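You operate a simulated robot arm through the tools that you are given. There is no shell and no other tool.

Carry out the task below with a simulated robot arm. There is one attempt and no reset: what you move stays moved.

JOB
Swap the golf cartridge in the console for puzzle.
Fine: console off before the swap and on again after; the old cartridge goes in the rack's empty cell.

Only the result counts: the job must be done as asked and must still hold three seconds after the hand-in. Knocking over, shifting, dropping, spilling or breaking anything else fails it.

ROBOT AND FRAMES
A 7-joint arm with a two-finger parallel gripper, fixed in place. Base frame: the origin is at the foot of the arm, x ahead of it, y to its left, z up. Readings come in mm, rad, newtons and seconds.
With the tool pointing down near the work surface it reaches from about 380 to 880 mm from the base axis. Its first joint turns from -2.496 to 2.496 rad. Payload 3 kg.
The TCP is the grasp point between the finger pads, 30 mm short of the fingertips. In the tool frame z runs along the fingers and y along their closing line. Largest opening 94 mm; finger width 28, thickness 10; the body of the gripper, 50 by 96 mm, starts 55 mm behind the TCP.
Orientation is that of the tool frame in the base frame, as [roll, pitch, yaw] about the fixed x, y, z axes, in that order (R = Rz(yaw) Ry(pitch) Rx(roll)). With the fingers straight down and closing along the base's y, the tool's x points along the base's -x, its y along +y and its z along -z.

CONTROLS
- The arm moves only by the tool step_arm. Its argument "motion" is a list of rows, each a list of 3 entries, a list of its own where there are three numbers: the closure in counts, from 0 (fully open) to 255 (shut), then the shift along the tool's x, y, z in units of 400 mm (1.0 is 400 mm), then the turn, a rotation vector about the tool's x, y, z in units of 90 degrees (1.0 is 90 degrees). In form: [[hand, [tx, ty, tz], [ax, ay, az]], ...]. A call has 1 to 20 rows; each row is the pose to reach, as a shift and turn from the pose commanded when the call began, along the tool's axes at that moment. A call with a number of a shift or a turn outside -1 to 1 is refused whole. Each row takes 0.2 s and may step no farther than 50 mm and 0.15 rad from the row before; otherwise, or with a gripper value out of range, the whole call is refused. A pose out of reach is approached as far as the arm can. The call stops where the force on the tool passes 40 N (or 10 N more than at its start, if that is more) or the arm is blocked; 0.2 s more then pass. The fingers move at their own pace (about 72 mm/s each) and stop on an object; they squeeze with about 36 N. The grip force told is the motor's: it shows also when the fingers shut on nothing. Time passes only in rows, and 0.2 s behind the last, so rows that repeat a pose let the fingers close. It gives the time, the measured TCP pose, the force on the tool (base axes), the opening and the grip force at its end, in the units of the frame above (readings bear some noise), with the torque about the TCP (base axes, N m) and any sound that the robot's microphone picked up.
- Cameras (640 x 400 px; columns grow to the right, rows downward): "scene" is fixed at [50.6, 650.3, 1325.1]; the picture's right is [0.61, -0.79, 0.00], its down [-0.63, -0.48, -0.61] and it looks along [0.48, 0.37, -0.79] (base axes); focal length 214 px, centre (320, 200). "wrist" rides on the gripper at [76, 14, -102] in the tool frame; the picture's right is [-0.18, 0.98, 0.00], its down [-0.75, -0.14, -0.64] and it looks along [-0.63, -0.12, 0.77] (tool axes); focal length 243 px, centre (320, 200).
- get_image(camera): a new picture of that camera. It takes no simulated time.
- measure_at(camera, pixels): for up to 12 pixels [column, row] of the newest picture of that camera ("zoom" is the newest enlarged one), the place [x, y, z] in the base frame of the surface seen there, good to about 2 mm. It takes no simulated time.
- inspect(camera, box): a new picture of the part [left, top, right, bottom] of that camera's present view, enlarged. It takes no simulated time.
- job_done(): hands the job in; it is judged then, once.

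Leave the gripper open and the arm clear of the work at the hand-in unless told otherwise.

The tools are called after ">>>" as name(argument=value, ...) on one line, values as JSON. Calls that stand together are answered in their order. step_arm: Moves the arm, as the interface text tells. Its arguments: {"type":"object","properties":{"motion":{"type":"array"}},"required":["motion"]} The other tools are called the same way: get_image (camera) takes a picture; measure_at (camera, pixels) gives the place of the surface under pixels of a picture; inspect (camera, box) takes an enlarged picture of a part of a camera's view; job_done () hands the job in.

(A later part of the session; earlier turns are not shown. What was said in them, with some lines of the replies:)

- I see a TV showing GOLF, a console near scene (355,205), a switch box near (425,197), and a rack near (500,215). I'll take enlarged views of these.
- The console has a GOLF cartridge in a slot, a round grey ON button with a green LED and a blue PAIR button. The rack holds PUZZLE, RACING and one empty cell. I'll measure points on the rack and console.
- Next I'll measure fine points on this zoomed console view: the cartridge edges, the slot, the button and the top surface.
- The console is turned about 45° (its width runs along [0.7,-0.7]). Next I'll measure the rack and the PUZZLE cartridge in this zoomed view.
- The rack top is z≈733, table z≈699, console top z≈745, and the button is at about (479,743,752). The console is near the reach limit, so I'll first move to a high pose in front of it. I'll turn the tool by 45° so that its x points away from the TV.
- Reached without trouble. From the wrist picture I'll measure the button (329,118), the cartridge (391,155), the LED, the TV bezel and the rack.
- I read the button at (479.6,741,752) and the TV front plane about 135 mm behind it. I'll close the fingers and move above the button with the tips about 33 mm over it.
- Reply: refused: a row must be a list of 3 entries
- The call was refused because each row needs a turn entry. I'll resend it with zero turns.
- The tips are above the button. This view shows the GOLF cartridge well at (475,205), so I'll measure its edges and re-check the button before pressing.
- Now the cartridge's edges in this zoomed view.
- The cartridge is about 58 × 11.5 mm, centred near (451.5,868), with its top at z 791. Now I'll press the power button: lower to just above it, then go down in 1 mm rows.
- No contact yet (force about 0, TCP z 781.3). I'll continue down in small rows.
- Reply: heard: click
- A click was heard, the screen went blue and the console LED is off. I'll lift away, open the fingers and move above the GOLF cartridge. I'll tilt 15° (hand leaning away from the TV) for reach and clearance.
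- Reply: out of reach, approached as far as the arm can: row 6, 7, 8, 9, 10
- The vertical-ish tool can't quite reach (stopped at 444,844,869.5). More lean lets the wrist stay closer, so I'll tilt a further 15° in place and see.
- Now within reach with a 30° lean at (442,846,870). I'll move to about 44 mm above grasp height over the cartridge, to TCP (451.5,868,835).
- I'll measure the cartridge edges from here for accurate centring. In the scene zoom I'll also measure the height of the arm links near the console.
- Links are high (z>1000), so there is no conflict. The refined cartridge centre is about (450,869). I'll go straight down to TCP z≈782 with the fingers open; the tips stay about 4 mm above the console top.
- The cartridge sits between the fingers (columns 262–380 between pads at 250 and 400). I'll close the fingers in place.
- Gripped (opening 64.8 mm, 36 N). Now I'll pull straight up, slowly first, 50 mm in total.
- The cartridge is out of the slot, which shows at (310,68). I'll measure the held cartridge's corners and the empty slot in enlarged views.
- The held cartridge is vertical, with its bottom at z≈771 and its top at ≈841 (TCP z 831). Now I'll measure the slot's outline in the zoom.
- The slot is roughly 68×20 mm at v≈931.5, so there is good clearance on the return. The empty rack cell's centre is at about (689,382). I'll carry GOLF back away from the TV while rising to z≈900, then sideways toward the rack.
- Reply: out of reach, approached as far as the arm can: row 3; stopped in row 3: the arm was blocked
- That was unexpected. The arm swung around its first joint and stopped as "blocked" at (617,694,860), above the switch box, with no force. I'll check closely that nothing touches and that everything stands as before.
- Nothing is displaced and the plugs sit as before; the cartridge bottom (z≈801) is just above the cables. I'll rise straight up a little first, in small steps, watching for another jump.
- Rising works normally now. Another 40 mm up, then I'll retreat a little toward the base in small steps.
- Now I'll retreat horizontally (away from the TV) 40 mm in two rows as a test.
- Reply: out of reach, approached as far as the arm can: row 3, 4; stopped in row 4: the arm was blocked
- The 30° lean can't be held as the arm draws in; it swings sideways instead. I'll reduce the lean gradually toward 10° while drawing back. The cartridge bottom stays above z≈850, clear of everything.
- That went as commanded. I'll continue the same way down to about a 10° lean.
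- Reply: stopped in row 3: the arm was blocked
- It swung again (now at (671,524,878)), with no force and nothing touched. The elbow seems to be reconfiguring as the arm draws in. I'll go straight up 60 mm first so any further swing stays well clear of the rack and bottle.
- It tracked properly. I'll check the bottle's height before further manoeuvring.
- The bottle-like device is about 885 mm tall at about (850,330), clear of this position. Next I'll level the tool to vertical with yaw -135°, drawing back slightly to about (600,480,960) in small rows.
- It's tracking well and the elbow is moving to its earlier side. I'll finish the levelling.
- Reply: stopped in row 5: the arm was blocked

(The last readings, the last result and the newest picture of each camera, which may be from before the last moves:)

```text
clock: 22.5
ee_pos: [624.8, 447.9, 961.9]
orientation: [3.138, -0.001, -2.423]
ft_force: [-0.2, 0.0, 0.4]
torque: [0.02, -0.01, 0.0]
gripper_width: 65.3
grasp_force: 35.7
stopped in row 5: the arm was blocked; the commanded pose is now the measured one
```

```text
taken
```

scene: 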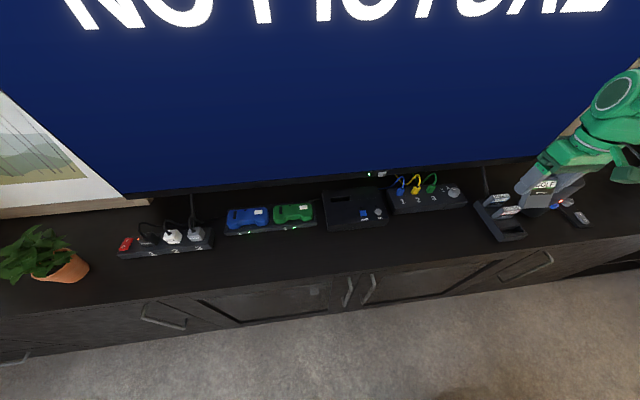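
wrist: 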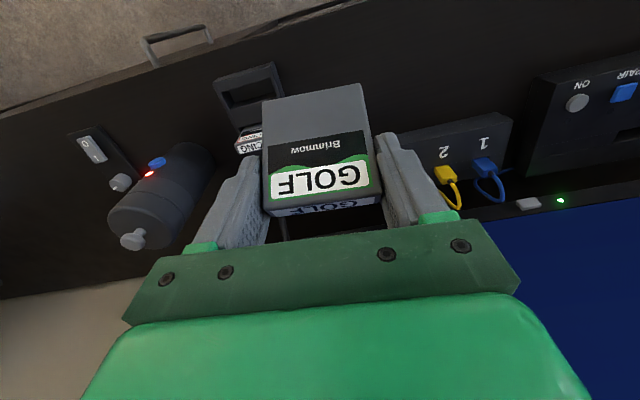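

The tool is vertical now. Before placing, I'll look closely at the rack from here to see the empty cell and the lean of the stored cartridges.

>>> inspect(camera="wrist", box=[190, 40, 310, 160])

>>> inspect(camera="scene", box=[470, 180, 540, 245])

```text
3.33 times, centred on (250, 100) of wrist
```

zoom: 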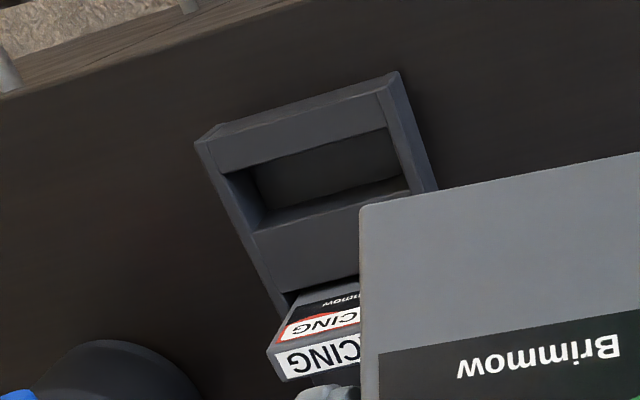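

```text
6.15 times, centred on (505, 212) of scene
```

zoom: 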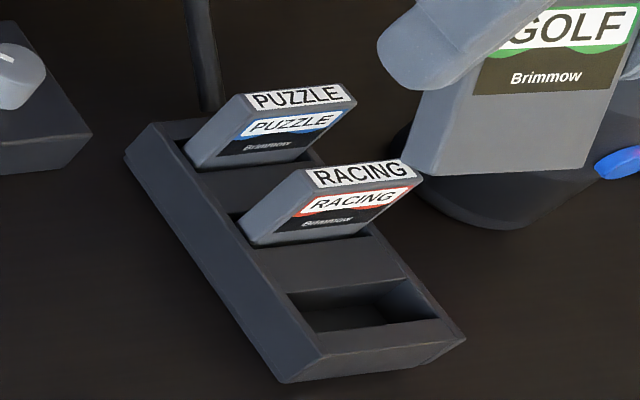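

I'll measure the front faces of RACING and PUZZLE at several heights, and the empty cell's rims.

>>> measure_at(camera="zoom", pixels=[[262, 240], [275, 225], [295, 205], [312, 190], [330, 232], [345, 218], [362, 202], [380, 187], [215, 158], [235, 140], [250, 124], [290, 150]])

>>> measure_at(camera="zoom", pixels=[[286, 293], [405, 278], [345, 283], [345, 300], [345, 318], [320, 328], [380, 323], [430, 316], [320, 335], [440, 320], [300, 268], [360, 310]])

```text
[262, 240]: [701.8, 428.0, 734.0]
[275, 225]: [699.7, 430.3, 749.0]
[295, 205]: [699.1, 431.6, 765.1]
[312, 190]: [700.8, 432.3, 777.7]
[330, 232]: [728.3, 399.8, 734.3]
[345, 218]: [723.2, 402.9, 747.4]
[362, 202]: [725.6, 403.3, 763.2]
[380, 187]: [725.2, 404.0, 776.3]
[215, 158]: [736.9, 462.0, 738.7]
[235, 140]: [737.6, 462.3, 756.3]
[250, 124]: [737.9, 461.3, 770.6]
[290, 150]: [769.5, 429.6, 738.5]
```

```text
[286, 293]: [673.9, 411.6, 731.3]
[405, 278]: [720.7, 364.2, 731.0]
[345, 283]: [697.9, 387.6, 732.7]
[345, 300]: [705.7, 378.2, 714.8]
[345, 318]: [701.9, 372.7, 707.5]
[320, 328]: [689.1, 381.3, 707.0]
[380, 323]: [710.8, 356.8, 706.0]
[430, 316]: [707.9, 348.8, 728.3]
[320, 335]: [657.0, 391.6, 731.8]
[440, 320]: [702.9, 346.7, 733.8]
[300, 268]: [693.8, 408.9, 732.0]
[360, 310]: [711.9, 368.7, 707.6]
```

The stored cartridges are upright. The empty cell spans v 745–767, u 185–252, with its centre at about (688.4,380). I'll move above it at z≈900 with yaw -135°.

>>> step_arm(motion=[[255, [-0.0016, -0.0464, 0.031], [0, 0, -0.0085]], [255, [-0.0032, -0.0928, 0.062], [0, 0, -0.017]], [255, [-0.0048, -0.1392, 0.093], [0, 0, -0.0256]], [255, [-0.0064, -0.1856, 0.124], [0, 0, -0.0341]], [255, [-0.008, -0.232, 0.155], [0, 0, -0.0427]]])

```text
clock: 23.7
ee_pos: [686.1, 387.1, 900.4]
orientation: [-3.141, 0.001, -2.347]
ft_force: [-0.2, 0.8, -1.1]
torque: [0.03, 0.03, 0.03]
gripper_width: 65.1
grasp_force: 35.8
```

Good. Now I'll lean the tool toward the TV direction in small steps, to learn how far it can go here.

>>> step_arm(motion=[[255, [0, 0, 0], [0, -0.0556, 0]], [255, [0, 0, 0], [0, -0.1111, 0]], [255, [0, 0, 0], [0, -0.1667, 0]]])

```text
clock: 24.5
ee_pos: [685.2, 386.2, 900.0]
orientation: [-3.141, 0.265, -2.347]
ft_force: [0.2, -0.2, -0.8]
torque: [0.04, 0.02, -0.01]
gripper_width: 65.4
grasp_force: 36.6
```

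15° is fine. I'll continue by 5°.

>>> step_arm(motion=[[255, [0, 0, 0], [0, -0.0278, 0]], [255, [0, 0, 0], [0, -0.0556, 0]]])

>>> step_arm(motion=[[255, [0, 0, 0], [0, -0.0278, 0]], [255, [0, 0, 0], [0, -0.0556, 0]]])

>>> step_arm(motion=[[255, [0, 0, 0], [0, -0.0278, 0]], [255, [0, 0, 0], [0, -0.0556, 0]]])

```text
clock: 25.1
ee_pos: [685.8, 386.2, 900.4]
orientation: [3.14, 0.351, -2.346]
ft_force: [-0.6, -0.7, 0.2]
torque: [-0.01, 0.0, 0.0]
gripper_width: 64.9
grasp_force: 35.6
```

```text
clock: 25.7
ee_pos: [685.7, 384.9, 900.1]
orientation: [-3.141, 0.438, -2.348]
ft_force: [0.1, -1.4, -1.4]
torque: [-0.01, 0.01, 0.04]
gripper_width: 65.2
grasp_force: 36.2
```

```text
clock: 26.3
ee_pos: [684.2, 386.4, 899.3]
orientation: [-3.141, 0.524, -2.346]
ft_force: [-0.1, -0.3, -0.4]
torque: [0.02, 0.01, 0.0]
gripper_width: 65.1
grasp_force: 35.6
```

The full 30° lean works here in this arm configuration. I'll look at the cartridge above the cell.

>>> get_image(camera="wrist")

>>> get_image(camera="scene")

>>> measure_at(camera="wrist", pixels=[[263, 103], [360, 85], [266, 106], [358, 88], [270, 200], [377, 185], [310, 97], [318, 180], [320, 210]])

```text
taken
```

wrist: 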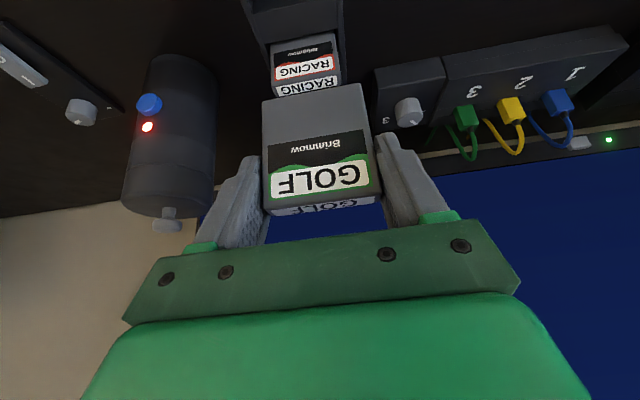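

```text
taken
```

scene: 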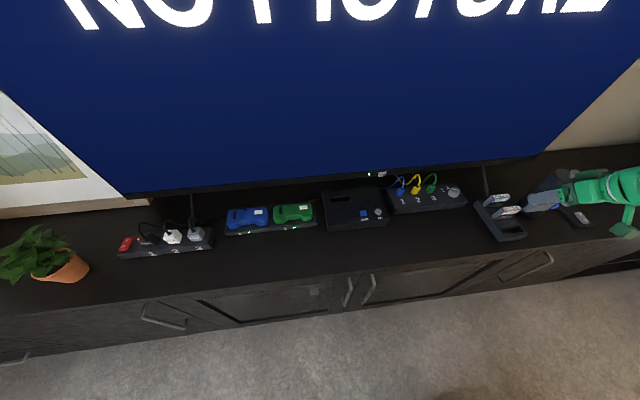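

```text
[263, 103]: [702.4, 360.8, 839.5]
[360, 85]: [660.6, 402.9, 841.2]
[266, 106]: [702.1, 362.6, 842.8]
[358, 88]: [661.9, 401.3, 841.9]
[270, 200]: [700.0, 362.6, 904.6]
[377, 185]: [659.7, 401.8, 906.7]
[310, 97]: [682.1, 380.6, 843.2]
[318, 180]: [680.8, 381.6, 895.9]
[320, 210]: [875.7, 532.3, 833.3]
```

The held cartridge is vertical, its centre at about u=212, v=757.5; the cell wants u≈218, v≈755.5. I'll shift 6 mm right and 2 mm forward and lower until its bottom is about 10 mm above the rack.

>>> step_arm(motion=[[255, [0.0043, -0.015, -0.0025], [0, 0, 0.0057]], [255, [0.0278, -0.015, 0.0382], [0, 0, 0.0057]], [255, [0.0513, -0.015, 0.0789], [0, 0, 0.0057]], [255, [0.0748, -0.015, 0.1196], [0, 0, 0.0057]], [255, [0.0983, -0.015, 0.1603], [0, 0, 0.0057]], [255, [0.1218, -0.015, 0.201], [0, 0, 0.0057]], [255, [0.1218, -0.015, 0.201], [0, 0, 0.0057]]])

>>> get_image(camera="wrist")

>>> inspect(camera="scene", box=[470, 170, 580, 250])

```text
clock: 27.9
ee_pos: [687.7, 380.7, 806.6]
orientation: [3.137, 0.524, -2.357]
ft_force: [0.1, -0.2, -0.7]
torque: [-0.05, 0.04, -0.01]
gripper_width: 65.1
grasp_force: 36.2
```

```text
taken
```

wrist: 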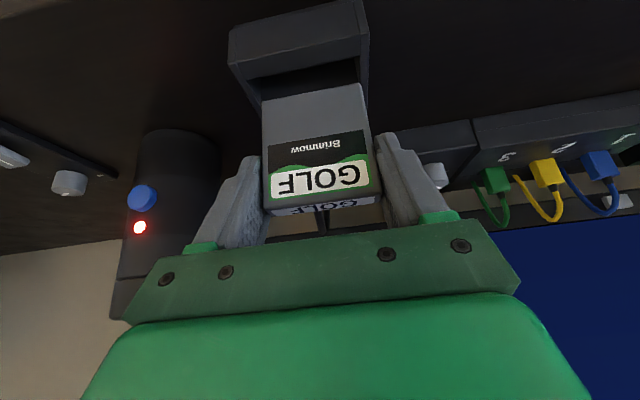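

```text
5.00 times, centred on (525, 210) of scene
```

zoom: 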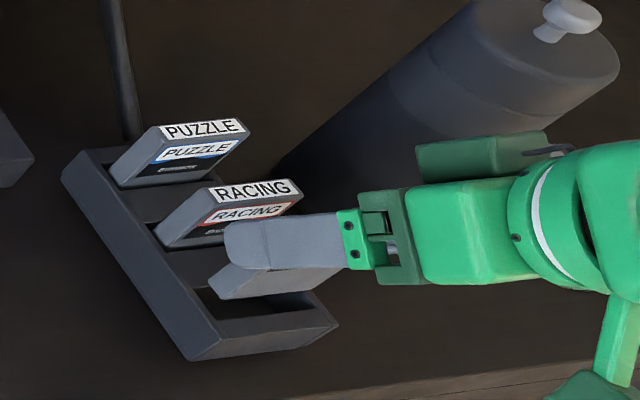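

The cartridge bottom is just above the cell. I'll measure the cartridge bottom edge and the visible cell rim for a final check.

>>> inspect(camera="wrist", box=[220, 0, 400, 120])

>>> measure_at(camera="wrist", pixels=[[265, 106], [358, 90], [310, 97], [318, 180], [248, 82], [356, 56], [300, 70], [255, 95], [361, 75], [366, 60]])

```text
3.33 times, centred on (310, 60) of wrist
```

zoom: 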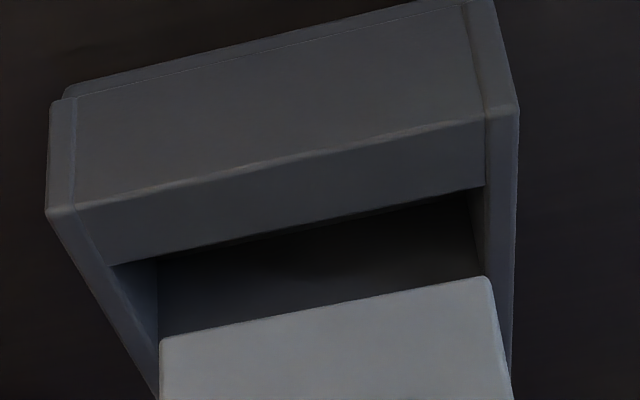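

```text
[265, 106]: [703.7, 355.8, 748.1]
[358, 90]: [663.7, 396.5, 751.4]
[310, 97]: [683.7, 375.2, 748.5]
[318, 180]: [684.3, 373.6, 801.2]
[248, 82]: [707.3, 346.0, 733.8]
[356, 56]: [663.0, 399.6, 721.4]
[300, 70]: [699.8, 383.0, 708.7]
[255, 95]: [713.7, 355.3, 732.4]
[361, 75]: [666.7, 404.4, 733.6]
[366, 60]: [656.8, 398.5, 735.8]
```

The cartridge (v 749–761, u 189–246) lies inside the cell opening (v 746–767, u 185–252). I'll lower 37 mm into the cell.

>>> step_arm(motion=[[255, [0.0, 0, 0.003], [0, 0, 0]], [255, [0.0103, 0, 0.0228], [0, 0, 0]], [255, [0.0215, 0, 0.0423], [0, 0, 0]], [255, [0.0328, 0, 0.0618], [0, 0, 0]], [255, [0.044, 0, 0.0813], [0, 0, 0]], [255, [0.044, 0, 0.0813], [0, 0, 0]]])

>>> get_image(camera="wrist")

>>> inspect(camera="scene", box=[470, 170, 580, 250])

```text
clock: 29.3
ee_pos: [688.9, 380.1, 770.5]
orientation: [3.136, 0.526, -2.358]
ft_force: [-12.1, -4.1, 19.8]
torque: [-0.14, 0.14, 0.09]
gripper_width: 64.9
grasp_force: 36.1
```

```text
taken
```

wrist: 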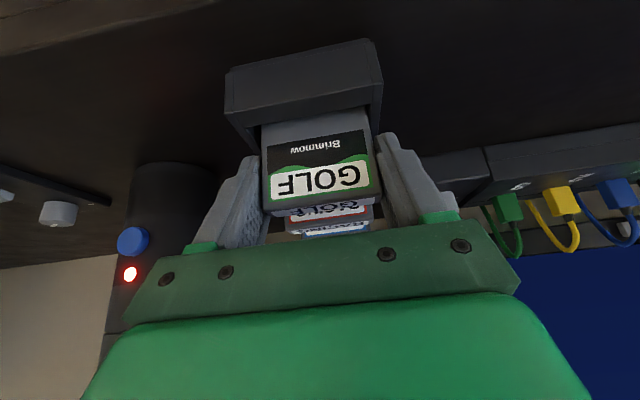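

```text
5.00 times, centred on (525, 210) of scene
```

zoom: 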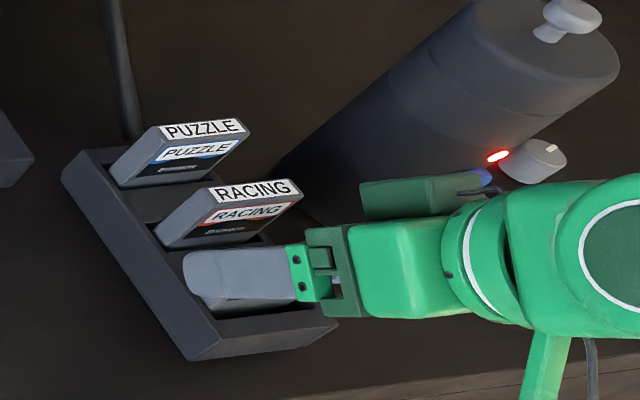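

Contact is felt (about 20 N upward at TCP z 770.5), as expected at the cell floor. I'll check the cartridge's top height and face position against RACING's.

>>> measure_at(camera="wrist", pixels=[[270, 202], [377, 187], [318, 210], [318, 185], [300, 150], [265, 132], [362, 115], [330, 217], [340, 229], [320, 165]])

>>> inspect(camera="wrist", box=[220, 100, 400, 240])

```text
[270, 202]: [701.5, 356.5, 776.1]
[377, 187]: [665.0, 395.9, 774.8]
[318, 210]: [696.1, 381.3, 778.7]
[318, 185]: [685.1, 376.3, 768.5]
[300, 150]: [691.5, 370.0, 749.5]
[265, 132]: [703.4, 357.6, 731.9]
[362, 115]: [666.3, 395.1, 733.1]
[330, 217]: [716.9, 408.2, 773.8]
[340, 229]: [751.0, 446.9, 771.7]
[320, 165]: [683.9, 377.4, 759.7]
```

```text
2.86 times, centred on (310, 170) of wrist
```

zoom: 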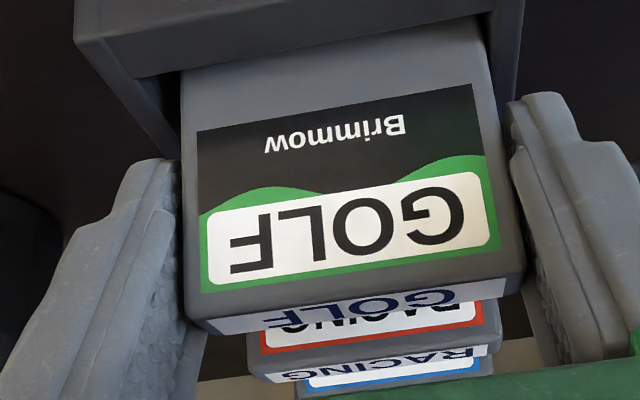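

Top z≈778, level with RACING: seated. I'll open the fingers.

>>> step_arm(motion=[[0, [0, 0, 0], [0, 0, 0]], [0, [0, 0, 0], [0, 0, 0]], [0, [0, 0, 0], [0, 0, 0]]])

>>> get_image(camera="wrist")

```text
clock: 30.1
ee_pos: [688.8, 381.5, 769.3]
orientation: [3.135, 0.526, -2.358]
ft_force: [-0.1, 0.4, -0.5]
torque: [-0.01, -0.02, 0.03]
gripper_width: 94.0
grasp_force: 0.0
```

```text
taken
```

wrist: 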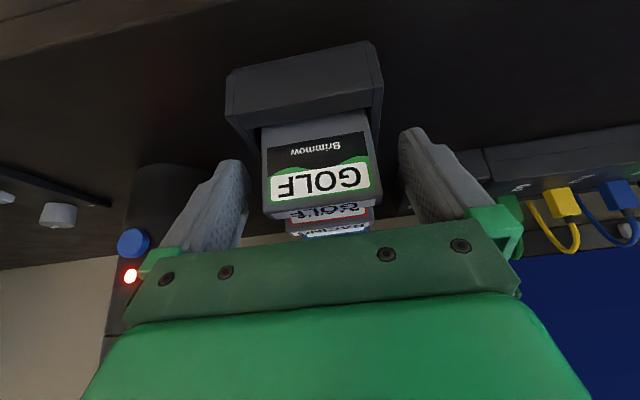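

GOLF is released and standing upright. I'll lift straight up 70 mm, then move 97 mm over to PUZZLE at the same lean.

>>> step_arm(motion=[[0, [-0.0125, 0, -0.0217], [0, 0, 0]], [0, [-0.0375, 0, -0.065], [0, 0, 0]], [0, [-0.0625, 0, -0.1083], [0, 0, 0]], [0, [-0.0875, 0, -0.1515], [0, 0, 0]]])

>>> inspect(camera="scene", box=[470, 170, 580, 250])

```text
clock: 31.1
ee_pos: [688.1, 380.1, 838.9]
orientation: [3.136, 0.527, -2.357]
ft_force: [-0.3, 0.7, 0.2]
torque: [0.0, -0.04, -0.02]
gripper_width: 93.9
grasp_force: 0.0
```

```text
5.00 times, centred on (525, 210) of scene
```

zoom: 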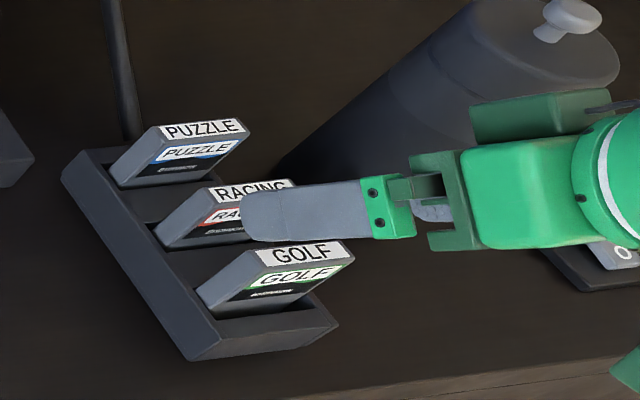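

GOLF stands properly in the last cell. Now I'll move across above PUZZLE.

>>> step_arm(motion=[[0, [-0.0527, 0, 0.0304], [0, 0, 0]], [0, [-0.1053, 0, 0.0608], [0, 0, 0]], [0, [-0.158, 0, 0.0912], [0, 0, 0]], [0, [-0.2105, 0, 0.1215], [0, 0, 0]], [0, [-0.2105, 0, 0.1215], [0, 0, 0]]])

>>> get_image(camera="wrist")

>>> inspect(camera="scene", box=[470, 150, 580, 250])

```text
clock: 32.3
ee_pos: [758.9, 448.9, 840.0]
orientation: [3.137, 0.526, -2.358]
ft_force: [-1.0, 0.9, -0.3]
torque: [0.0, 0.02, -0.02]
gripper_width: 94.0
grasp_force: 0.0
```

```text
taken
```

wrist: 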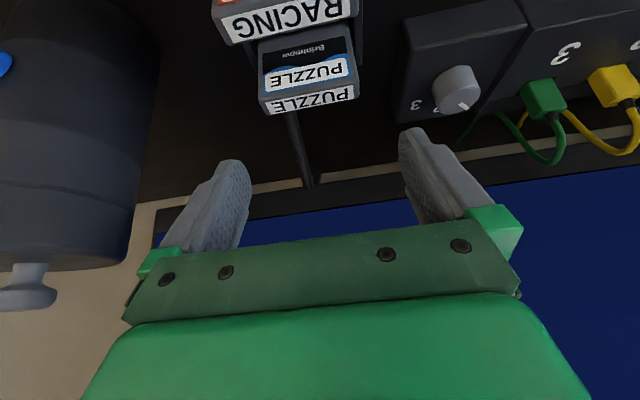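

```text
4.00 times, centred on (525, 200) of scene
```

zoom: 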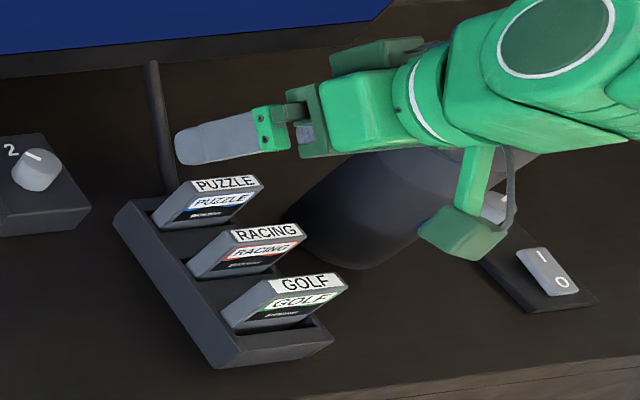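

I'll measure PUZZLE's edges from here, plus the thin bar behind it at (300,150).

>>> measure_at(camera="wrist", pixels=[[265, 96], [357, 80], [268, 104], [357, 92], [263, 75], [350, 58], [312, 98], [305, 75], [298, 140], [310, 180]])

```text
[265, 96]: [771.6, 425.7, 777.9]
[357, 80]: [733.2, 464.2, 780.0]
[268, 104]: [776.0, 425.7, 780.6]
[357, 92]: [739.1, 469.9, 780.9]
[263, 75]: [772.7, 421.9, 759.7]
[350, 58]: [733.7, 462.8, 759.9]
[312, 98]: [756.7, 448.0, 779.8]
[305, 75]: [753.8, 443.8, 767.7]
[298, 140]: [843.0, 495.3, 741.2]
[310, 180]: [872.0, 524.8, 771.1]
```

PUZZLE's centre is at u≈218.4, v≈852.3, top z≈779.5. I'll descend straight to TCP z≈771 with the fingers open.

>>> step_arm(motion=[[0, [0.0033, 0.0018, -0.0019], [0, 0, 0]], [0, [0.025, 0.0018, 0.0355], [0, 0, 0]], [0, [0.0465, 0.0018, 0.073], [0, 0, 0]], [0, [0.068, 0.0018, 0.11], [0, 0, 0]], [0, [0.0895, 0.0018, 0.1475], [0, 0, 0]], [0, [0.0895, 0.0018, 0.1475], [0, 0, 0]]])

>>> get_image(camera="wrist")

```text
clock: 33.7
ee_pos: [756.1, 449.8, 769.1]
orientation: [3.133, 0.524, -2.357]
ft_force: [0.1, 0.0, -0.1]
torque: [0.0, -0.03, 0.03]
gripper_width: 94.1
grasp_force: 0.1
```

```text
taken
```

wrist: 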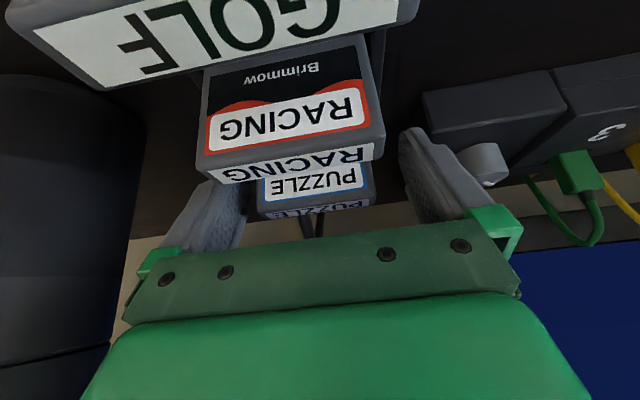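

The camera housing passes close above GOLF, so I'll check the scene view for clearance before closing.

>>> inspect(camera="scene", box=[470, 150, 580, 250])

>>> measure_at(camera="wrist", pixels=[[268, 210], [365, 203], [318, 211], [315, 185], [262, 195], [368, 190], [290, 155], [240, 40], [290, 110]])

```text
4.00 times, centred on (525, 200) of scene
```

zoom: 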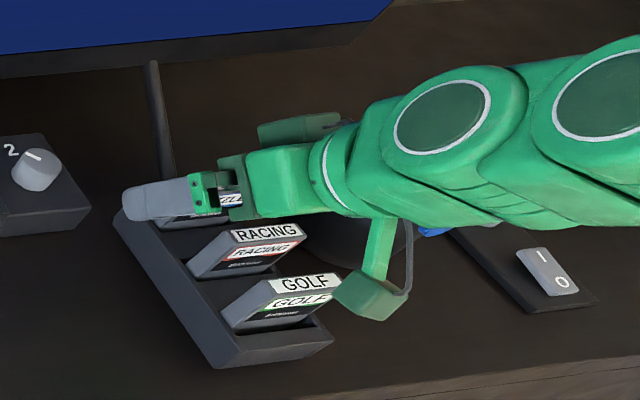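

```text
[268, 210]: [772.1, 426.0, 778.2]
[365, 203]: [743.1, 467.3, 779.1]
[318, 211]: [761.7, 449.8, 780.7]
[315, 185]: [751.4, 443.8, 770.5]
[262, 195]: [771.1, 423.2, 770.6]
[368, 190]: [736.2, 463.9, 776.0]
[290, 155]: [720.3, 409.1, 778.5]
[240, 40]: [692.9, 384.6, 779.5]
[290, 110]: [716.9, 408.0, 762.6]
```

GOLF and RACING are undisturbed and PUZZLE is centred between the fingers. Closing.

>>> step_arm(motion=[[255, [0, 0, 0], [0, 0, 0]], [255, [0, 0, 0], [0, 0, 0]], [255, [0, 0, 0], [0, 0, 0]], [255, [0, 0, 0], [0, 0, 0]]])

```text
clock: 34.7
ee_pos: [756.5, 449.8, 770.2]
orientation: [3.137, 0.524, -2.358]
ft_force: [1.7, 0.8, 1.5]
torque: [0.08, -0.01, -0.02]
gripper_width: 65.1
grasp_force: 36.3
```

Gripped at 65 mm. I'll lift straight up, slowly at first, by 130 mm.

>>> step_arm(motion=[[255, [-0.0025, 0, -0.0043], [0, 0, 0]], [255, [-0.0063, 0, -0.0108], [0, 0, 0]], [255, [-0.0125, 0, -0.0217], [0, 0, 0]], [255, [-0.025, 0, -0.0433], [0, 0, 0]], [255, [-0.05, 0, -0.0866], [0, 0, 0]], [255, [-0.075, 0, -0.13], [0, 0, 0]], [255, [-0.1, 0, -0.1732], [0, 0, 0]], [255, [-0.125, 0, -0.2165], [0, 0, 0]], [255, [-0.1625, 0, -0.2815], [0, 0, 0]]])

>>> get_image(camera="wrist")

>>> get_image(camera="scene")

```text
clock: 36.7
ee_pos: [754.3, 449.5, 900.3]
orientation: [3.135, 0.526, -2.358]
ft_force: [0.2, 0.9, -0.7]
torque: [0.0, -0.03, 0.0]
gripper_width: 65.1
grasp_force: 36.0
```

```text
taken
```

wrist: 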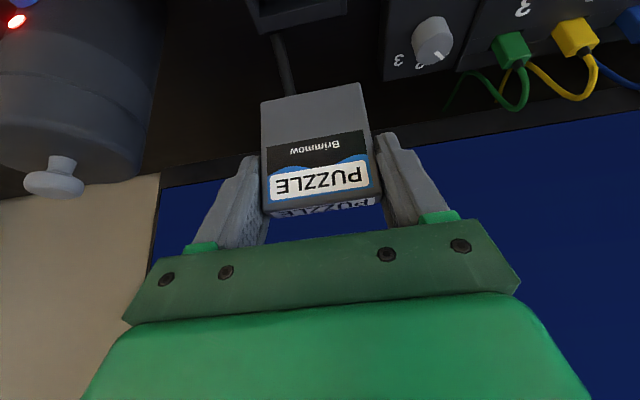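

```text
taken
```

scene: 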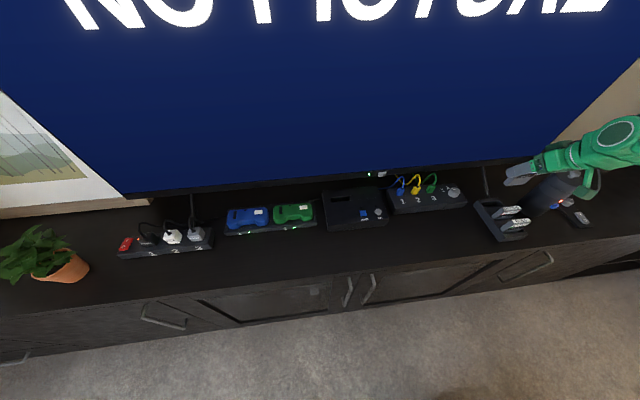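

PUZZLE is held well. I'll travel sideways toward the console at z=900 in modest calls, watching for tracking.

>>> step_arm(motion=[[255, [0, 0.06, 0], [0, 0, 0]], [255, [0, 0.12, 0], [0, 0, 0]], [255, [0, 0.18, 0], [0, 0, 0]], [255, [0, 0.24, 0], [0, 0, 0]], [255, [0, 0.3, 0], [0, 0, 0]]])

```text
clock: 37.9
ee_pos: [671.2, 532.8, 902.7]
orientation: [3.135, 0.523, -2.357]
ft_force: [0.1, -0.7, -1.7]
torque: [0.01, 0.0, 0.0]
gripper_width: 65.1
grasp_force: 36.2
```

Tracks well. Continuing another 120 mm.

>>> step_arm(motion=[[255, [0, 0.06, 0], [0, 0, 0]], [255, [0, 0.12, 0], [0, 0, 0]], [255, [0, 0.18, 0], [0, 0, 0]], [255, [0, 0.24, 0], [0, 0, 0]], [255, [0, 0.3, 0], [0, 0, 0]]])

```text
clock: 39.1
ee_pos: [586.2, 618.7, 900.3]
orientation: [3.137, 0.526, -2.358]
ft_force: [1.0, 0.4, -1.1]
torque: [-0.01, 0.0, 0.01]
gripper_width: 65.1
grasp_force: 36.0
```

Good. Continuing another 120 mm.

>>> step_arm(motion=[[255, [0, 0.06, 0], [0, 0, 0]], [255, [0, 0.12, 0], [0, 0, 0]], [255, [0, 0.18, 0], [0, 0, 0]], [255, [0, 0.24, 0], [0, 0, 0]], [255, [0, 0.3, 0], [0, 0, 0]]])

>>> get_image(camera="scene")

```text
clock: 40.3
ee_pos: [501.6, 703.0, 905.4]
orientation: [3.137, 0.525, -2.357]
ft_force: [-0.2, -0.8, -0.7]
torque: [-0.01, 0.02, -0.01]
gripper_width: 65.1
grasp_force: 36.3
```

```text
taken
```

scene: 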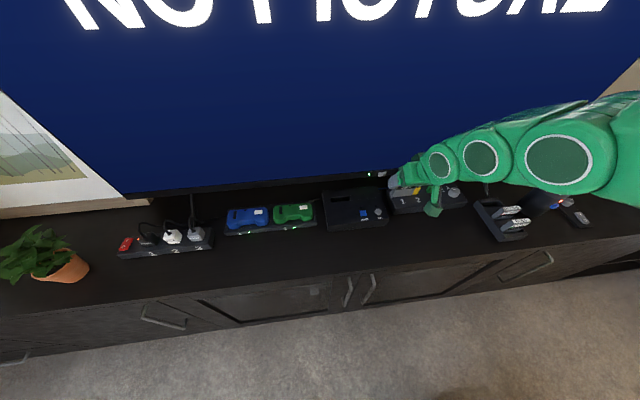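

Good. I'll check the forearm's height over the right side (the tall device there) before going on.

>>> measure_at(camera="scene", pixels=[[560, 160], [620, 150], [600, 190], [540, 180], [480, 160], [630, 110], [580, 115], [630, 190]])

```text
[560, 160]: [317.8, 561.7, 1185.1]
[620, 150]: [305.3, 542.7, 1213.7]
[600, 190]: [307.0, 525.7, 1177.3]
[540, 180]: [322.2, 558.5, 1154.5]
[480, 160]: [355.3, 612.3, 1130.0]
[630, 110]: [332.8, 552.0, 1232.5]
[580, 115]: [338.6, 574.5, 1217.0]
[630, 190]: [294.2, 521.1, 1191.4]
```

The links are high (z>1130), so they're clear. Continuing the last sideways part (150 mm).

>>> step_arm(motion=[[255, [0, 0.06, 0], [0, 0, 0]], [255, [0, 0.12, 0], [0, 0, 0]], [255, [0, 0.18, 0], [0, 0, 0]], [255, [0, 0.24, 0], [0, 0, 0]]])

```text
clock: 41.3
ee_pos: [432.3, 770.1, 904.1]
orientation: [3.135, 0.526, -2.358]
ft_force: [0.0, -0.4, -1.1]
torque: [0.02, 0.04, 0.01]
gripper_width: 65.1
grasp_force: 36.2
```

Tracking well. 57 mm more sideways to line up with the slot, then I'll look.

>>> step_arm(motion=[[255, [0, 0.05, 0], [0, 0, 0]], [255, [0, 0.1, 0], [0, 0, 0]], [255, [0, 0.1425, 0], [0, 0, 0]]])

>>> get_image(camera="wrist")

>>> get_image(camera="scene")

```text
clock: 42.1
ee_pos: [393.8, 809.4, 903.3]
orientation: [3.136, 0.526, -2.358]
ft_force: [-0.4, -0.6, -0.8]
torque: [-0.03, 0.02, -0.01]
gripper_width: 65.0
grasp_force: 36.1
```

```text
taken
```

wrist: 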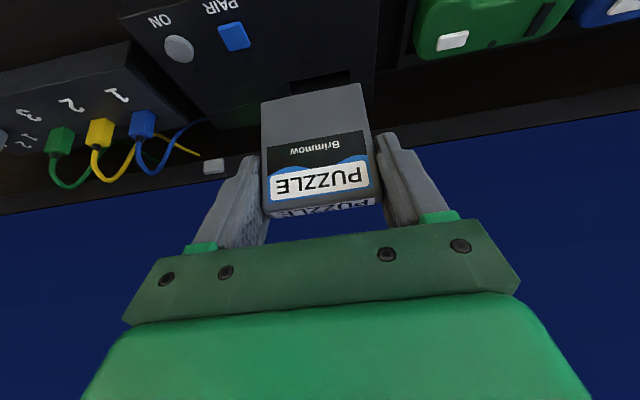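

```text
taken
```

scene: 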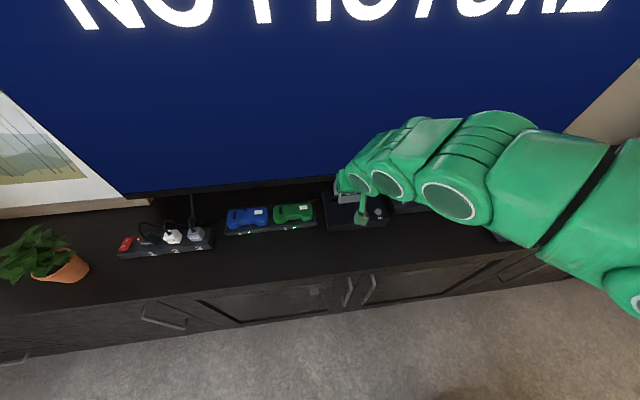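

Lined up at u≈-294. Now I'll extend forward and down to hover over the slot at TCP z≈838 (cartridge bottom about 30 mm above the console).

>>> step_arm(motion=[[255, [-0.0157, 0.001, 0.0403], [0, 0, 0]], [255, [-0.0313, 0.002, 0.0807], [0, 0, 0]], [255, [-0.047, 0.003, 0.121], [0, 0, 0]], [255, [-0.0627, 0.004, 0.1613], [0, 0, 0]], [255, [-0.0783, 0.005, 0.2017], [0, 0, 0]], [255, [-0.094, 0.005, 0.242], [0, 0, 0]]])

>>> get_image(camera="wrist")

>>> inspect(camera="wrist", box=[240, 30, 400, 130])

```text
clock: 43.5
ee_pos: [447.7, 870.3, 839.0]
orientation: [3.135, 0.524, -2.356]
ft_force: [0.2, -0.9, -0.4]
torque: [-0.03, -0.02, -0.01]
gripper_width: 65.1
grasp_force: 36.2
```

```text
taken
```

wrist: 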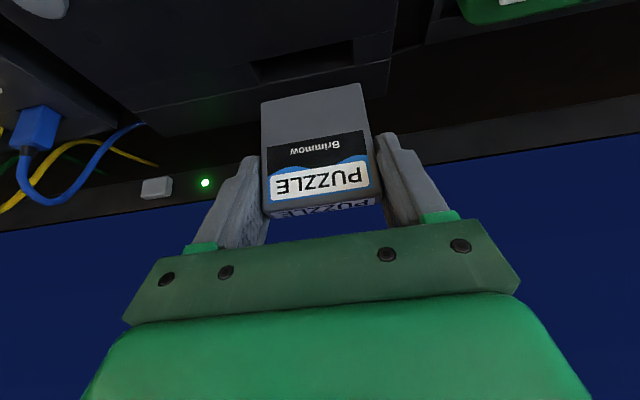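

```text
4.00 times, centred on (320, 80) of wrist
```

zoom: 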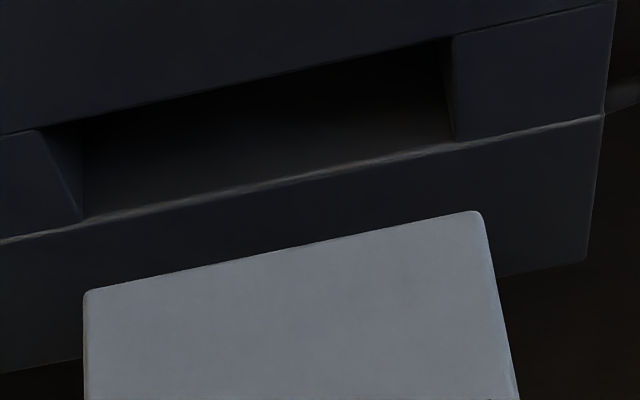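

I'll measure the cartridge's bottom edge, its face and the slot edges for final alignment.

>>> measure_at(camera="zoom", pixels=[[95, 298], [470, 220], [280, 262], [92, 340], [490, 290], [38, 128], [448, 34], [250, 80], [84, 224], [458, 146], [270, 186], [250, 110]])

>>> measure_at(camera="wrist", pixels=[[264, 104], [360, 87], [270, 200], [377, 186], [310, 97], [318, 178], [320, 209], [300, 130]])

```text
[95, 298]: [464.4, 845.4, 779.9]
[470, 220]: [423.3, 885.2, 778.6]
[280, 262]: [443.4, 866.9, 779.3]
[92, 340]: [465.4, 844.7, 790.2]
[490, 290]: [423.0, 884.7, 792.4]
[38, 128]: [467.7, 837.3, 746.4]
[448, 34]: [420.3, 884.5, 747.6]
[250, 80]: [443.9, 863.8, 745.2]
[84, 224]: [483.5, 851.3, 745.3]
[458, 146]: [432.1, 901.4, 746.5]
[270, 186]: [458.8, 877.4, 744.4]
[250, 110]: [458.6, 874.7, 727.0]
```

```text
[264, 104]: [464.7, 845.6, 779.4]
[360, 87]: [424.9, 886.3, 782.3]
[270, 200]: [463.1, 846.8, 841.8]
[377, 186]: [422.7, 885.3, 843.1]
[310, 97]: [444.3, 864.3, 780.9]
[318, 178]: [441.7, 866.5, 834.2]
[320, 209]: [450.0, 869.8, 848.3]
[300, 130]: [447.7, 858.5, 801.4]
```

The cartridge is centred at u≈-298 and the slot at ≈-295.3; fore/aft is within 1 mm. I'll shift 2.5 mm right and lower 52 mm into the slot.

>>> step_arm(motion=[[255, [-0.0015, -0.0063, 0.0009], [0, 0, 0]], [255, [0.011, -0.0063, 0.0226], [0, 0, 0]], [255, [0.0235, -0.0063, 0.0442], [0, 0, 0]], [255, [0.034, -0.0063, 0.0623], [0, 0, 0]], [255, [0.044, -0.0063, 0.0797], [0, 0, 0]], [255, [0.054, -0.0063, 0.097], [0, 0, 0]], [255, [0.0635, -0.0063, 0.1135], [0, 0, 0]], [255, [0.0635, -0.0063, 0.1135], [0, 0, 0]]])

>>> get_image(camera="wrist")

```text
clock: 45.3
ee_pos: [450.2, 868.3, 786.2]
orientation: [3.137, 0.525, -2.359]
ft_force: [-1.1, 0.5, 0.1]
torque: [-0.02, 0.01, 0.02]
gripper_width: 65.1
grasp_force: 36.4
```

```text
taken
```

wrist: 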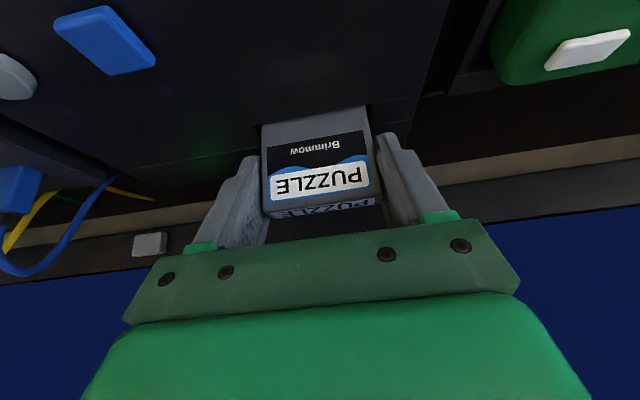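

It's in the slot with no resistance yet, TCP z 786. I'll continue down in 1 mm rows until it seats.

>>> step_arm(motion=[[255, [0.0013, 0, 0.0022], [0, 0, 0]], [255, [0.0025, 0, 0.0043], [0, 0, 0]], [255, [0.0038, 0, 0.0065], [0, 0, 0]], [255, [0.005, 0, 0.0087], [0, 0, 0]], [255, [0.0063, 0, 0.0108], [0, 0, 0]]])

>>> get_image(camera="wrist")

>>> measure_at(camera="wrist", pixels=[[270, 200], [377, 186], [318, 212], [318, 180], [265, 140], [300, 165]])

```text
clock: 46.5
ee_pos: [450.4, 868.7, 781.0]
orientation: [3.134, 0.525, -2.357]
ft_force: [-0.1, 0.1, -0.5]
torque: [0.01, 0.01, -0.02]
gripper_width: 65.0
grasp_force: 36.3
```

```text
taken
```

wrist: 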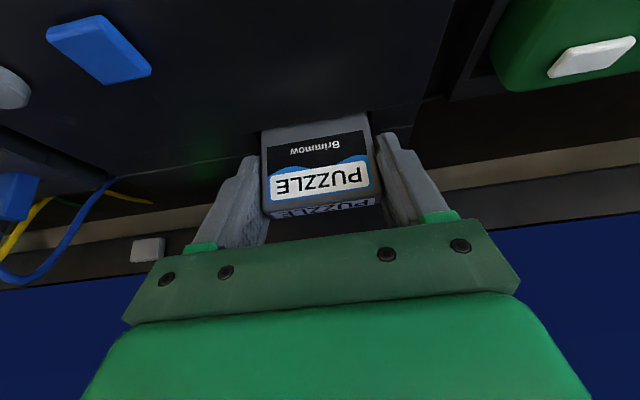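

```text
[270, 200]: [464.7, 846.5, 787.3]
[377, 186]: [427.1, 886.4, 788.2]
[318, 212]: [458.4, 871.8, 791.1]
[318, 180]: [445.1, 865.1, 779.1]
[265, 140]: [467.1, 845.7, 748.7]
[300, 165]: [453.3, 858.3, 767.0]
```

The top is at ≈790.5, practically the seated height (GOLF's was 791). I'll go down another 1.5 mm to feel the floor.

>>> step_arm(motion=[[255, [0.001, 0, 0.0016], [0, 0, 0]], [255, [0.0019, 0, 0.0032], [0, 0, 0]], [255, [0.0019, 0, 0.0032], [0, 0, 0]]])

```text
clock: 47.3
ee_pos: [452.1, 869.6, 780.9]
orientation: [3.135, 0.526, -2.359]
ft_force: [-3.1, -5.4, 13.1]
torque: [-0.29, 0.0, -0.19]
gripper_width: 65.0
grasp_force: 36.6
```

Contact is felt (13 N), so it's seated. I'll open the fingers.

>>> step_arm(motion=[[0, [0, 0, 0], [0, 0, 0]], [0, [0, 0, 0], [0, 0, 0]], [0, [0, 0, 0], [0, 0, 0]]])

>>> get_image(camera="wrist")

>>> measure_at(camera="wrist", pixels=[[272, 203], [372, 188], [318, 212], [318, 180], [270, 145], [300, 165], [318, 207], [368, 140]])

```text
clock: 48.1
ee_pos: [451.9, 869.6, 779.8]
orientation: [3.137, 0.525, -2.357]
ft_force: [-0.1, -0.2, -0.5]
torque: [0.01, -0.02, 0.06]
gripper_width: 93.9
grasp_force: 0.1
```

```text
taken
```

wrist: 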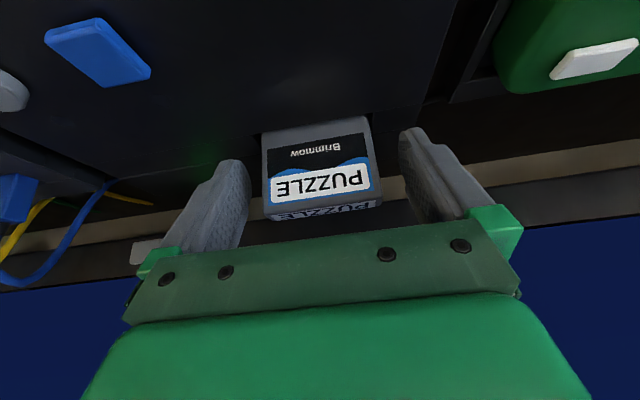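

```text
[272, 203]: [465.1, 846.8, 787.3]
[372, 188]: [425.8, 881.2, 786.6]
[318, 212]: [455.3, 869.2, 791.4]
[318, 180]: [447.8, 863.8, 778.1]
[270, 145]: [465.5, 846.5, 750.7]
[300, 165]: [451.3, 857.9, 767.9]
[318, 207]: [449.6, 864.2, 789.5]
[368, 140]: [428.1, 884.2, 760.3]
```

PUZZLE is seated upright with its top at 791. I'll lift straight up 59 mm, clear of the cartridge.

>>> step_arm(motion=[[0, [-0.0125, 0, -0.0217], [0, 0, 0]], [0, [-0.0325, 0, -0.0563], [0, 0, 0]], [0, [-0.0531, 0, -0.092], [0, 0, 0]], [0, [-0.0738, 0, -0.1277], [0, 0, 0]]])

```text
clock: 49.1
ee_pos: [450.1, 869.1, 839.1]
orientation: [3.137, 0.526, -2.359]
ft_force: [-0.1, -0.3, -0.6]
torque: [0.0, 0.0, 0.04]
gripper_width: 93.9
grasp_force: 0.1
```

Now I'll go back along the same path I came by (back and up to about (394,809,903)), in small rows.

>>> step_arm(motion=[[0, [0.0157, 0, -0.0403], [0, 0, 0]], [0, [0.0313, 0, -0.0807], [0, 0, 0]]])

>>> step_arm(motion=[[0, [0.0157, 0, -0.0403], [0, 0, 0]], [0, [0.0313, 0, -0.0807], [0, 0, 0]]])

>>> step_arm(motion=[[0, [0.0157, 0, -0.0403], [0, 0, 0]], [0, [0.0313, 0, -0.0807], [0, 0, 0]]])

```text
clock: 49.7
ee_pos: [432.0, 848.3, 860.2]
orientation: [3.138, 0.525, -2.359]
ft_force: [-1.0, -0.1, 0.8]
torque: [-0.02, 0.03, 0.02]
gripper_width: 94.1
grasp_force: 0.1
```

```text
clock: 50.3
ee_pos: [412.0, 828.8, 880.3]
orientation: [3.137, 0.525, -2.358]
ft_force: [-0.5, -0.2, 0.0]
torque: [0.0, 0.03, -0.03]
gripper_width: 94.2
grasp_force: 0.0
```

```text
clock: 50.9
ee_pos: [392.3, 810.7, 905.3]
orientation: [3.136, 0.526, -2.357]
ft_force: [0.0, 0.5, 0.2]
torque: [0.01, -0.03, -0.01]
gripper_width: 94.0
grasp_force: 0.2
```

Back along the path smoothly. Next I'll move toward the button at z≈880 while bringing the tool upright and closing the fingers.

>>> step_arm(motion=[[255, [0.0124, -0.0462, 0.0049], [0, 0.0556, 0]], [255, [0.0248, -0.0925, 0.0097], [0, 0.1111, 0]], [255, [0.0373, -0.1387, 0.0146], [0, 0.1667, 0]]])

>>> step_arm(motion=[[255, [0, 0, 0], [0, 0, 0]]])

```text
clock: 51.7
ee_pos: [425.2, 763.5, 891.3]
orientation: [3.137, 0.261, -2.356]
ft_force: [0.1, -0.3, -0.3]
torque: [-0.02, -0.01, 0.01]
gripper_width: 0.0
grasp_force: 16.5
```

```text
clock: 52.1
ee_pos: [423.5, 764.2, 890.8]
orientation: [3.135, 0.262, -2.355]
ft_force: [-0.2, 0.6, 0.0]
torque: [0.0, 0.0, 0.0]
gripper_width: 0.1
grasp_force: 33.0
```

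Halfway there with a 15° lean. Continuing to upright.

>>> step_arm(motion=[[255, [0.0103, -0.046, 0.0067], [0, 0.0556, 0]], [255, [0.0207, -0.092, 0.0133], [0, 0.1111, 0]], [255, [0.031, -0.138, 0.02], [0, 0.1667, 0]], [255, [0.031, -0.138, 0.02], [0, 0.1667, 0]]])

>>> get_image(camera="scene")

>>> get_image(camera="wrist")

```text
clock: 53.1
ee_pos: [459.3, 719.6, 880.6]
orientation: [3.136, 0.003, -2.353]
ft_force: [0.5, -1.1, 0.3]
torque: [-0.04, -0.06, -0.01]
gripper_width: 0.2
grasp_force: 32.8
```

```text
taken
```

scene: 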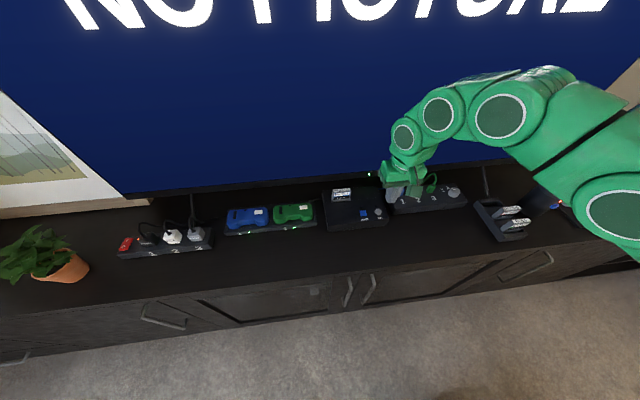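

```text
taken
```

wrist: 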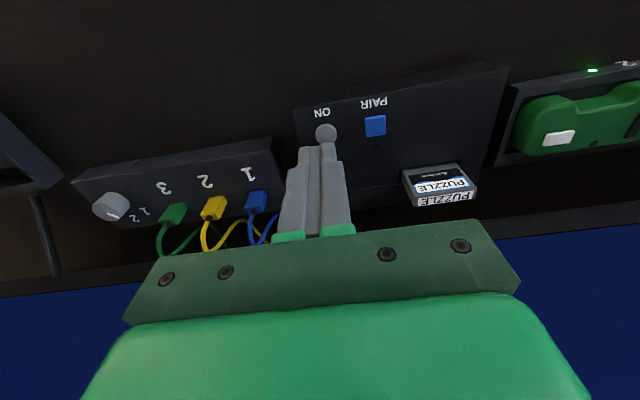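

Upright at (459,720,881). I'll move over the button to (480,741,816).

>>> step_arm(motion=[[255, [-0.0248, 0.0006, 0.0533], [0, 0, 0]], [255, [-0.0495, 0.0012, 0.1067], [0, 0, 0]], [255, [-0.0743, 0.0018, 0.16], [0, 0, 0]], [255, [-0.0743, 0.0018, 0.16], [0, 0, 0]]])

>>> get_image(camera="wrist")

>>> measure_at(camera="wrist", pixels=[[321, 130], [312, 131], [332, 131], [321, 125]])

```text
clock: 54.1
ee_pos: [480.0, 741.8, 814.8]
orientation: [3.137, 0.002, -2.355]
ft_force: [0.1, 0.1, 0.0]
torque: [0.02, -0.01, 0.02]
gripper_width: 0.0
grasp_force: 33.0
```

```text
taken
```

wrist: 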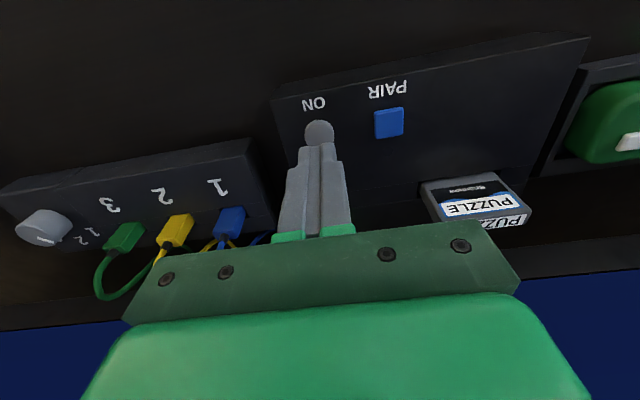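

```text
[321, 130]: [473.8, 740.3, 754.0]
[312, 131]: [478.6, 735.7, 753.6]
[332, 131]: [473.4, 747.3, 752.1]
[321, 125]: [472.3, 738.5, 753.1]
```

Same position as for the first press. I'll lower to just above the button, then 1 mm rows to the click.

>>> step_arm(motion=[[255, [0, 0, 0.025], [0, 0, 0]], [255, [0, 0, 0.05], [0, 0, 0]], [255, [0, 0, 0.075], [0, 0, 0]], [255, [0, 0, 0.083], [0, 0, 0]], [255, [0, 0, 0.0855], [0, 0, 0]], [255, [0, 0, 0.088], [0, 0, 0]], [255, [0, 0, 0.0905], [0, 0, 0]], [255, [0, 0, 0.093], [0, 0, 0]]])

>>> inspect(camera="scene", box=[310, 140, 430, 240])

```text
clock: 55.9
ee_pos: [478.8, 740.7, 778.9]
orientation: [3.138, 0.0, -2.355]
ft_force: [-1.1, 0.7, 1.9]
torque: [0.01, 0.07, 0.02]
gripper_width: 0.0
grasp_force: 33.3
heard: click
```

```text
4.00 times, centred on (370, 190) of scene
```

zoom: 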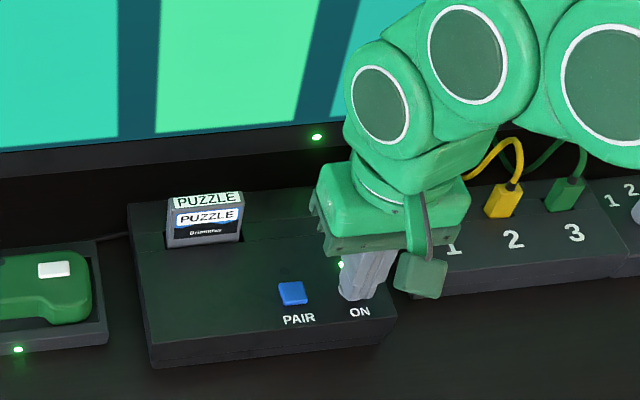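

A click was heard, the LED is green and the screen has lit up. I'll lift off straight, open the fingers and back away from the work.

>>> step_arm(motion=[[255, [0, 0, -0.03], [0, 0, 0]], [255, [0, 0, -0.1], [0, 0, 0]], [255, [0, 0, -0.2], [0, 0, 0]], [0, [0.05, 0, -0.3], [0, 0, 0]], [0, [0.1, 0, -0.4], [0, 0, 0]], [0, [0.15, 0, -0.5], [0, 0, 0]], [0, [0.15, 0, -0.5], [0, 0, 0]]])

>>> get_image(camera="scene")

>>> inspect(camera="scene", box=[310, 150, 400, 235])

>>> inspect(camera="scene", box=[470, 180, 600, 250])

```text
clock: 57.5
ee_pos: [438.7, 694.6, 977.7]
orientation: [3.135, 0.0, -2.354]
ft_force: [0.1, 0.3, -0.4]
torque: [-0.01, 0.0, 0.02]
gripper_width: 94.1
grasp_force: 0.0
```

```text
taken
```

scene: 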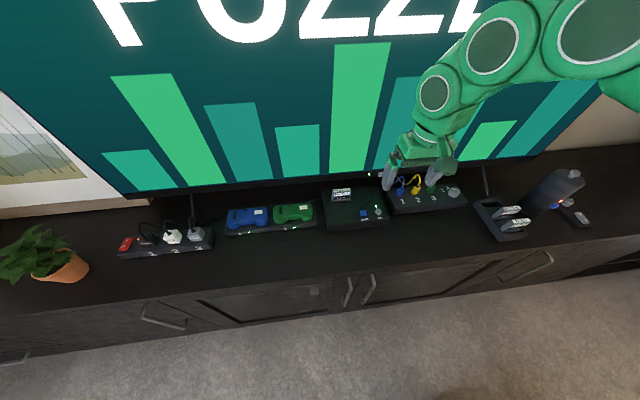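

```text
4.71 times, centred on (355, 192) of scene
```

zoom: 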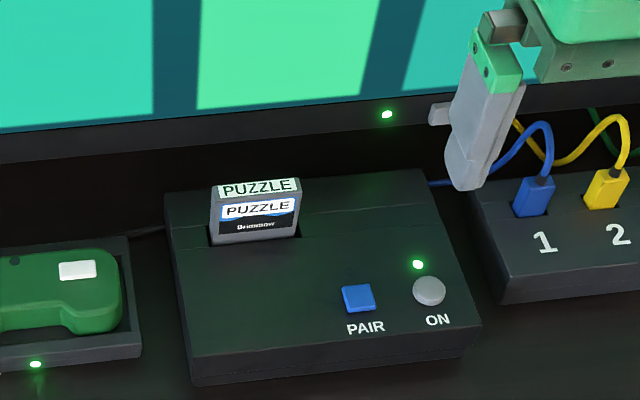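

```text
4.92 times, centred on (535, 215) of scene
```

zoom: 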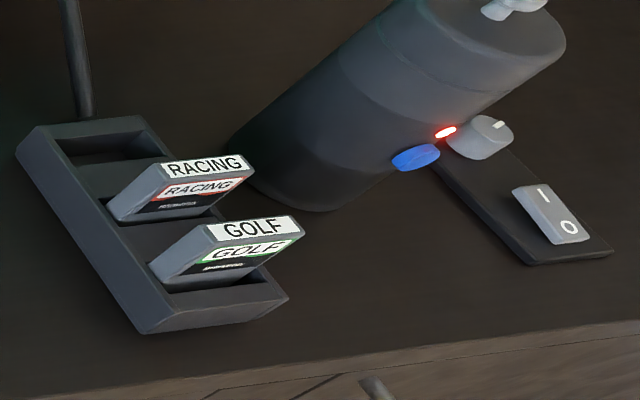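

The TV shows PUZZLE, and the console LED is green with PUZZLE seated. GOLF stands in the formerly empty rack cell, nothing else has moved, and the gripper is open and clear. I'm handing in.

>>> job_done()

```text
The job is handed in.
```

The swap is done and handed in. PUZZLE is in the console, and GOLF stands upright in the rack cell that was empty.

- **Power:** I switched the console off before pulling GOLF and on again after seating PUZZLE. Both presses clicked, the LED is green, and the TV now shows the PUZZLE screen.
- **Unplanned arm movement:** While carrying GOLF to the rack, the arm jumped sideways several times, once passing just above the switch box cables. It registered no contact force, and the plugs, cables, RACING and the tall device beside the rack all looked unmoved in the pictures afterwards.
- **Arm at hand-in:** The gripper is open and the arm is raised clear of the work.
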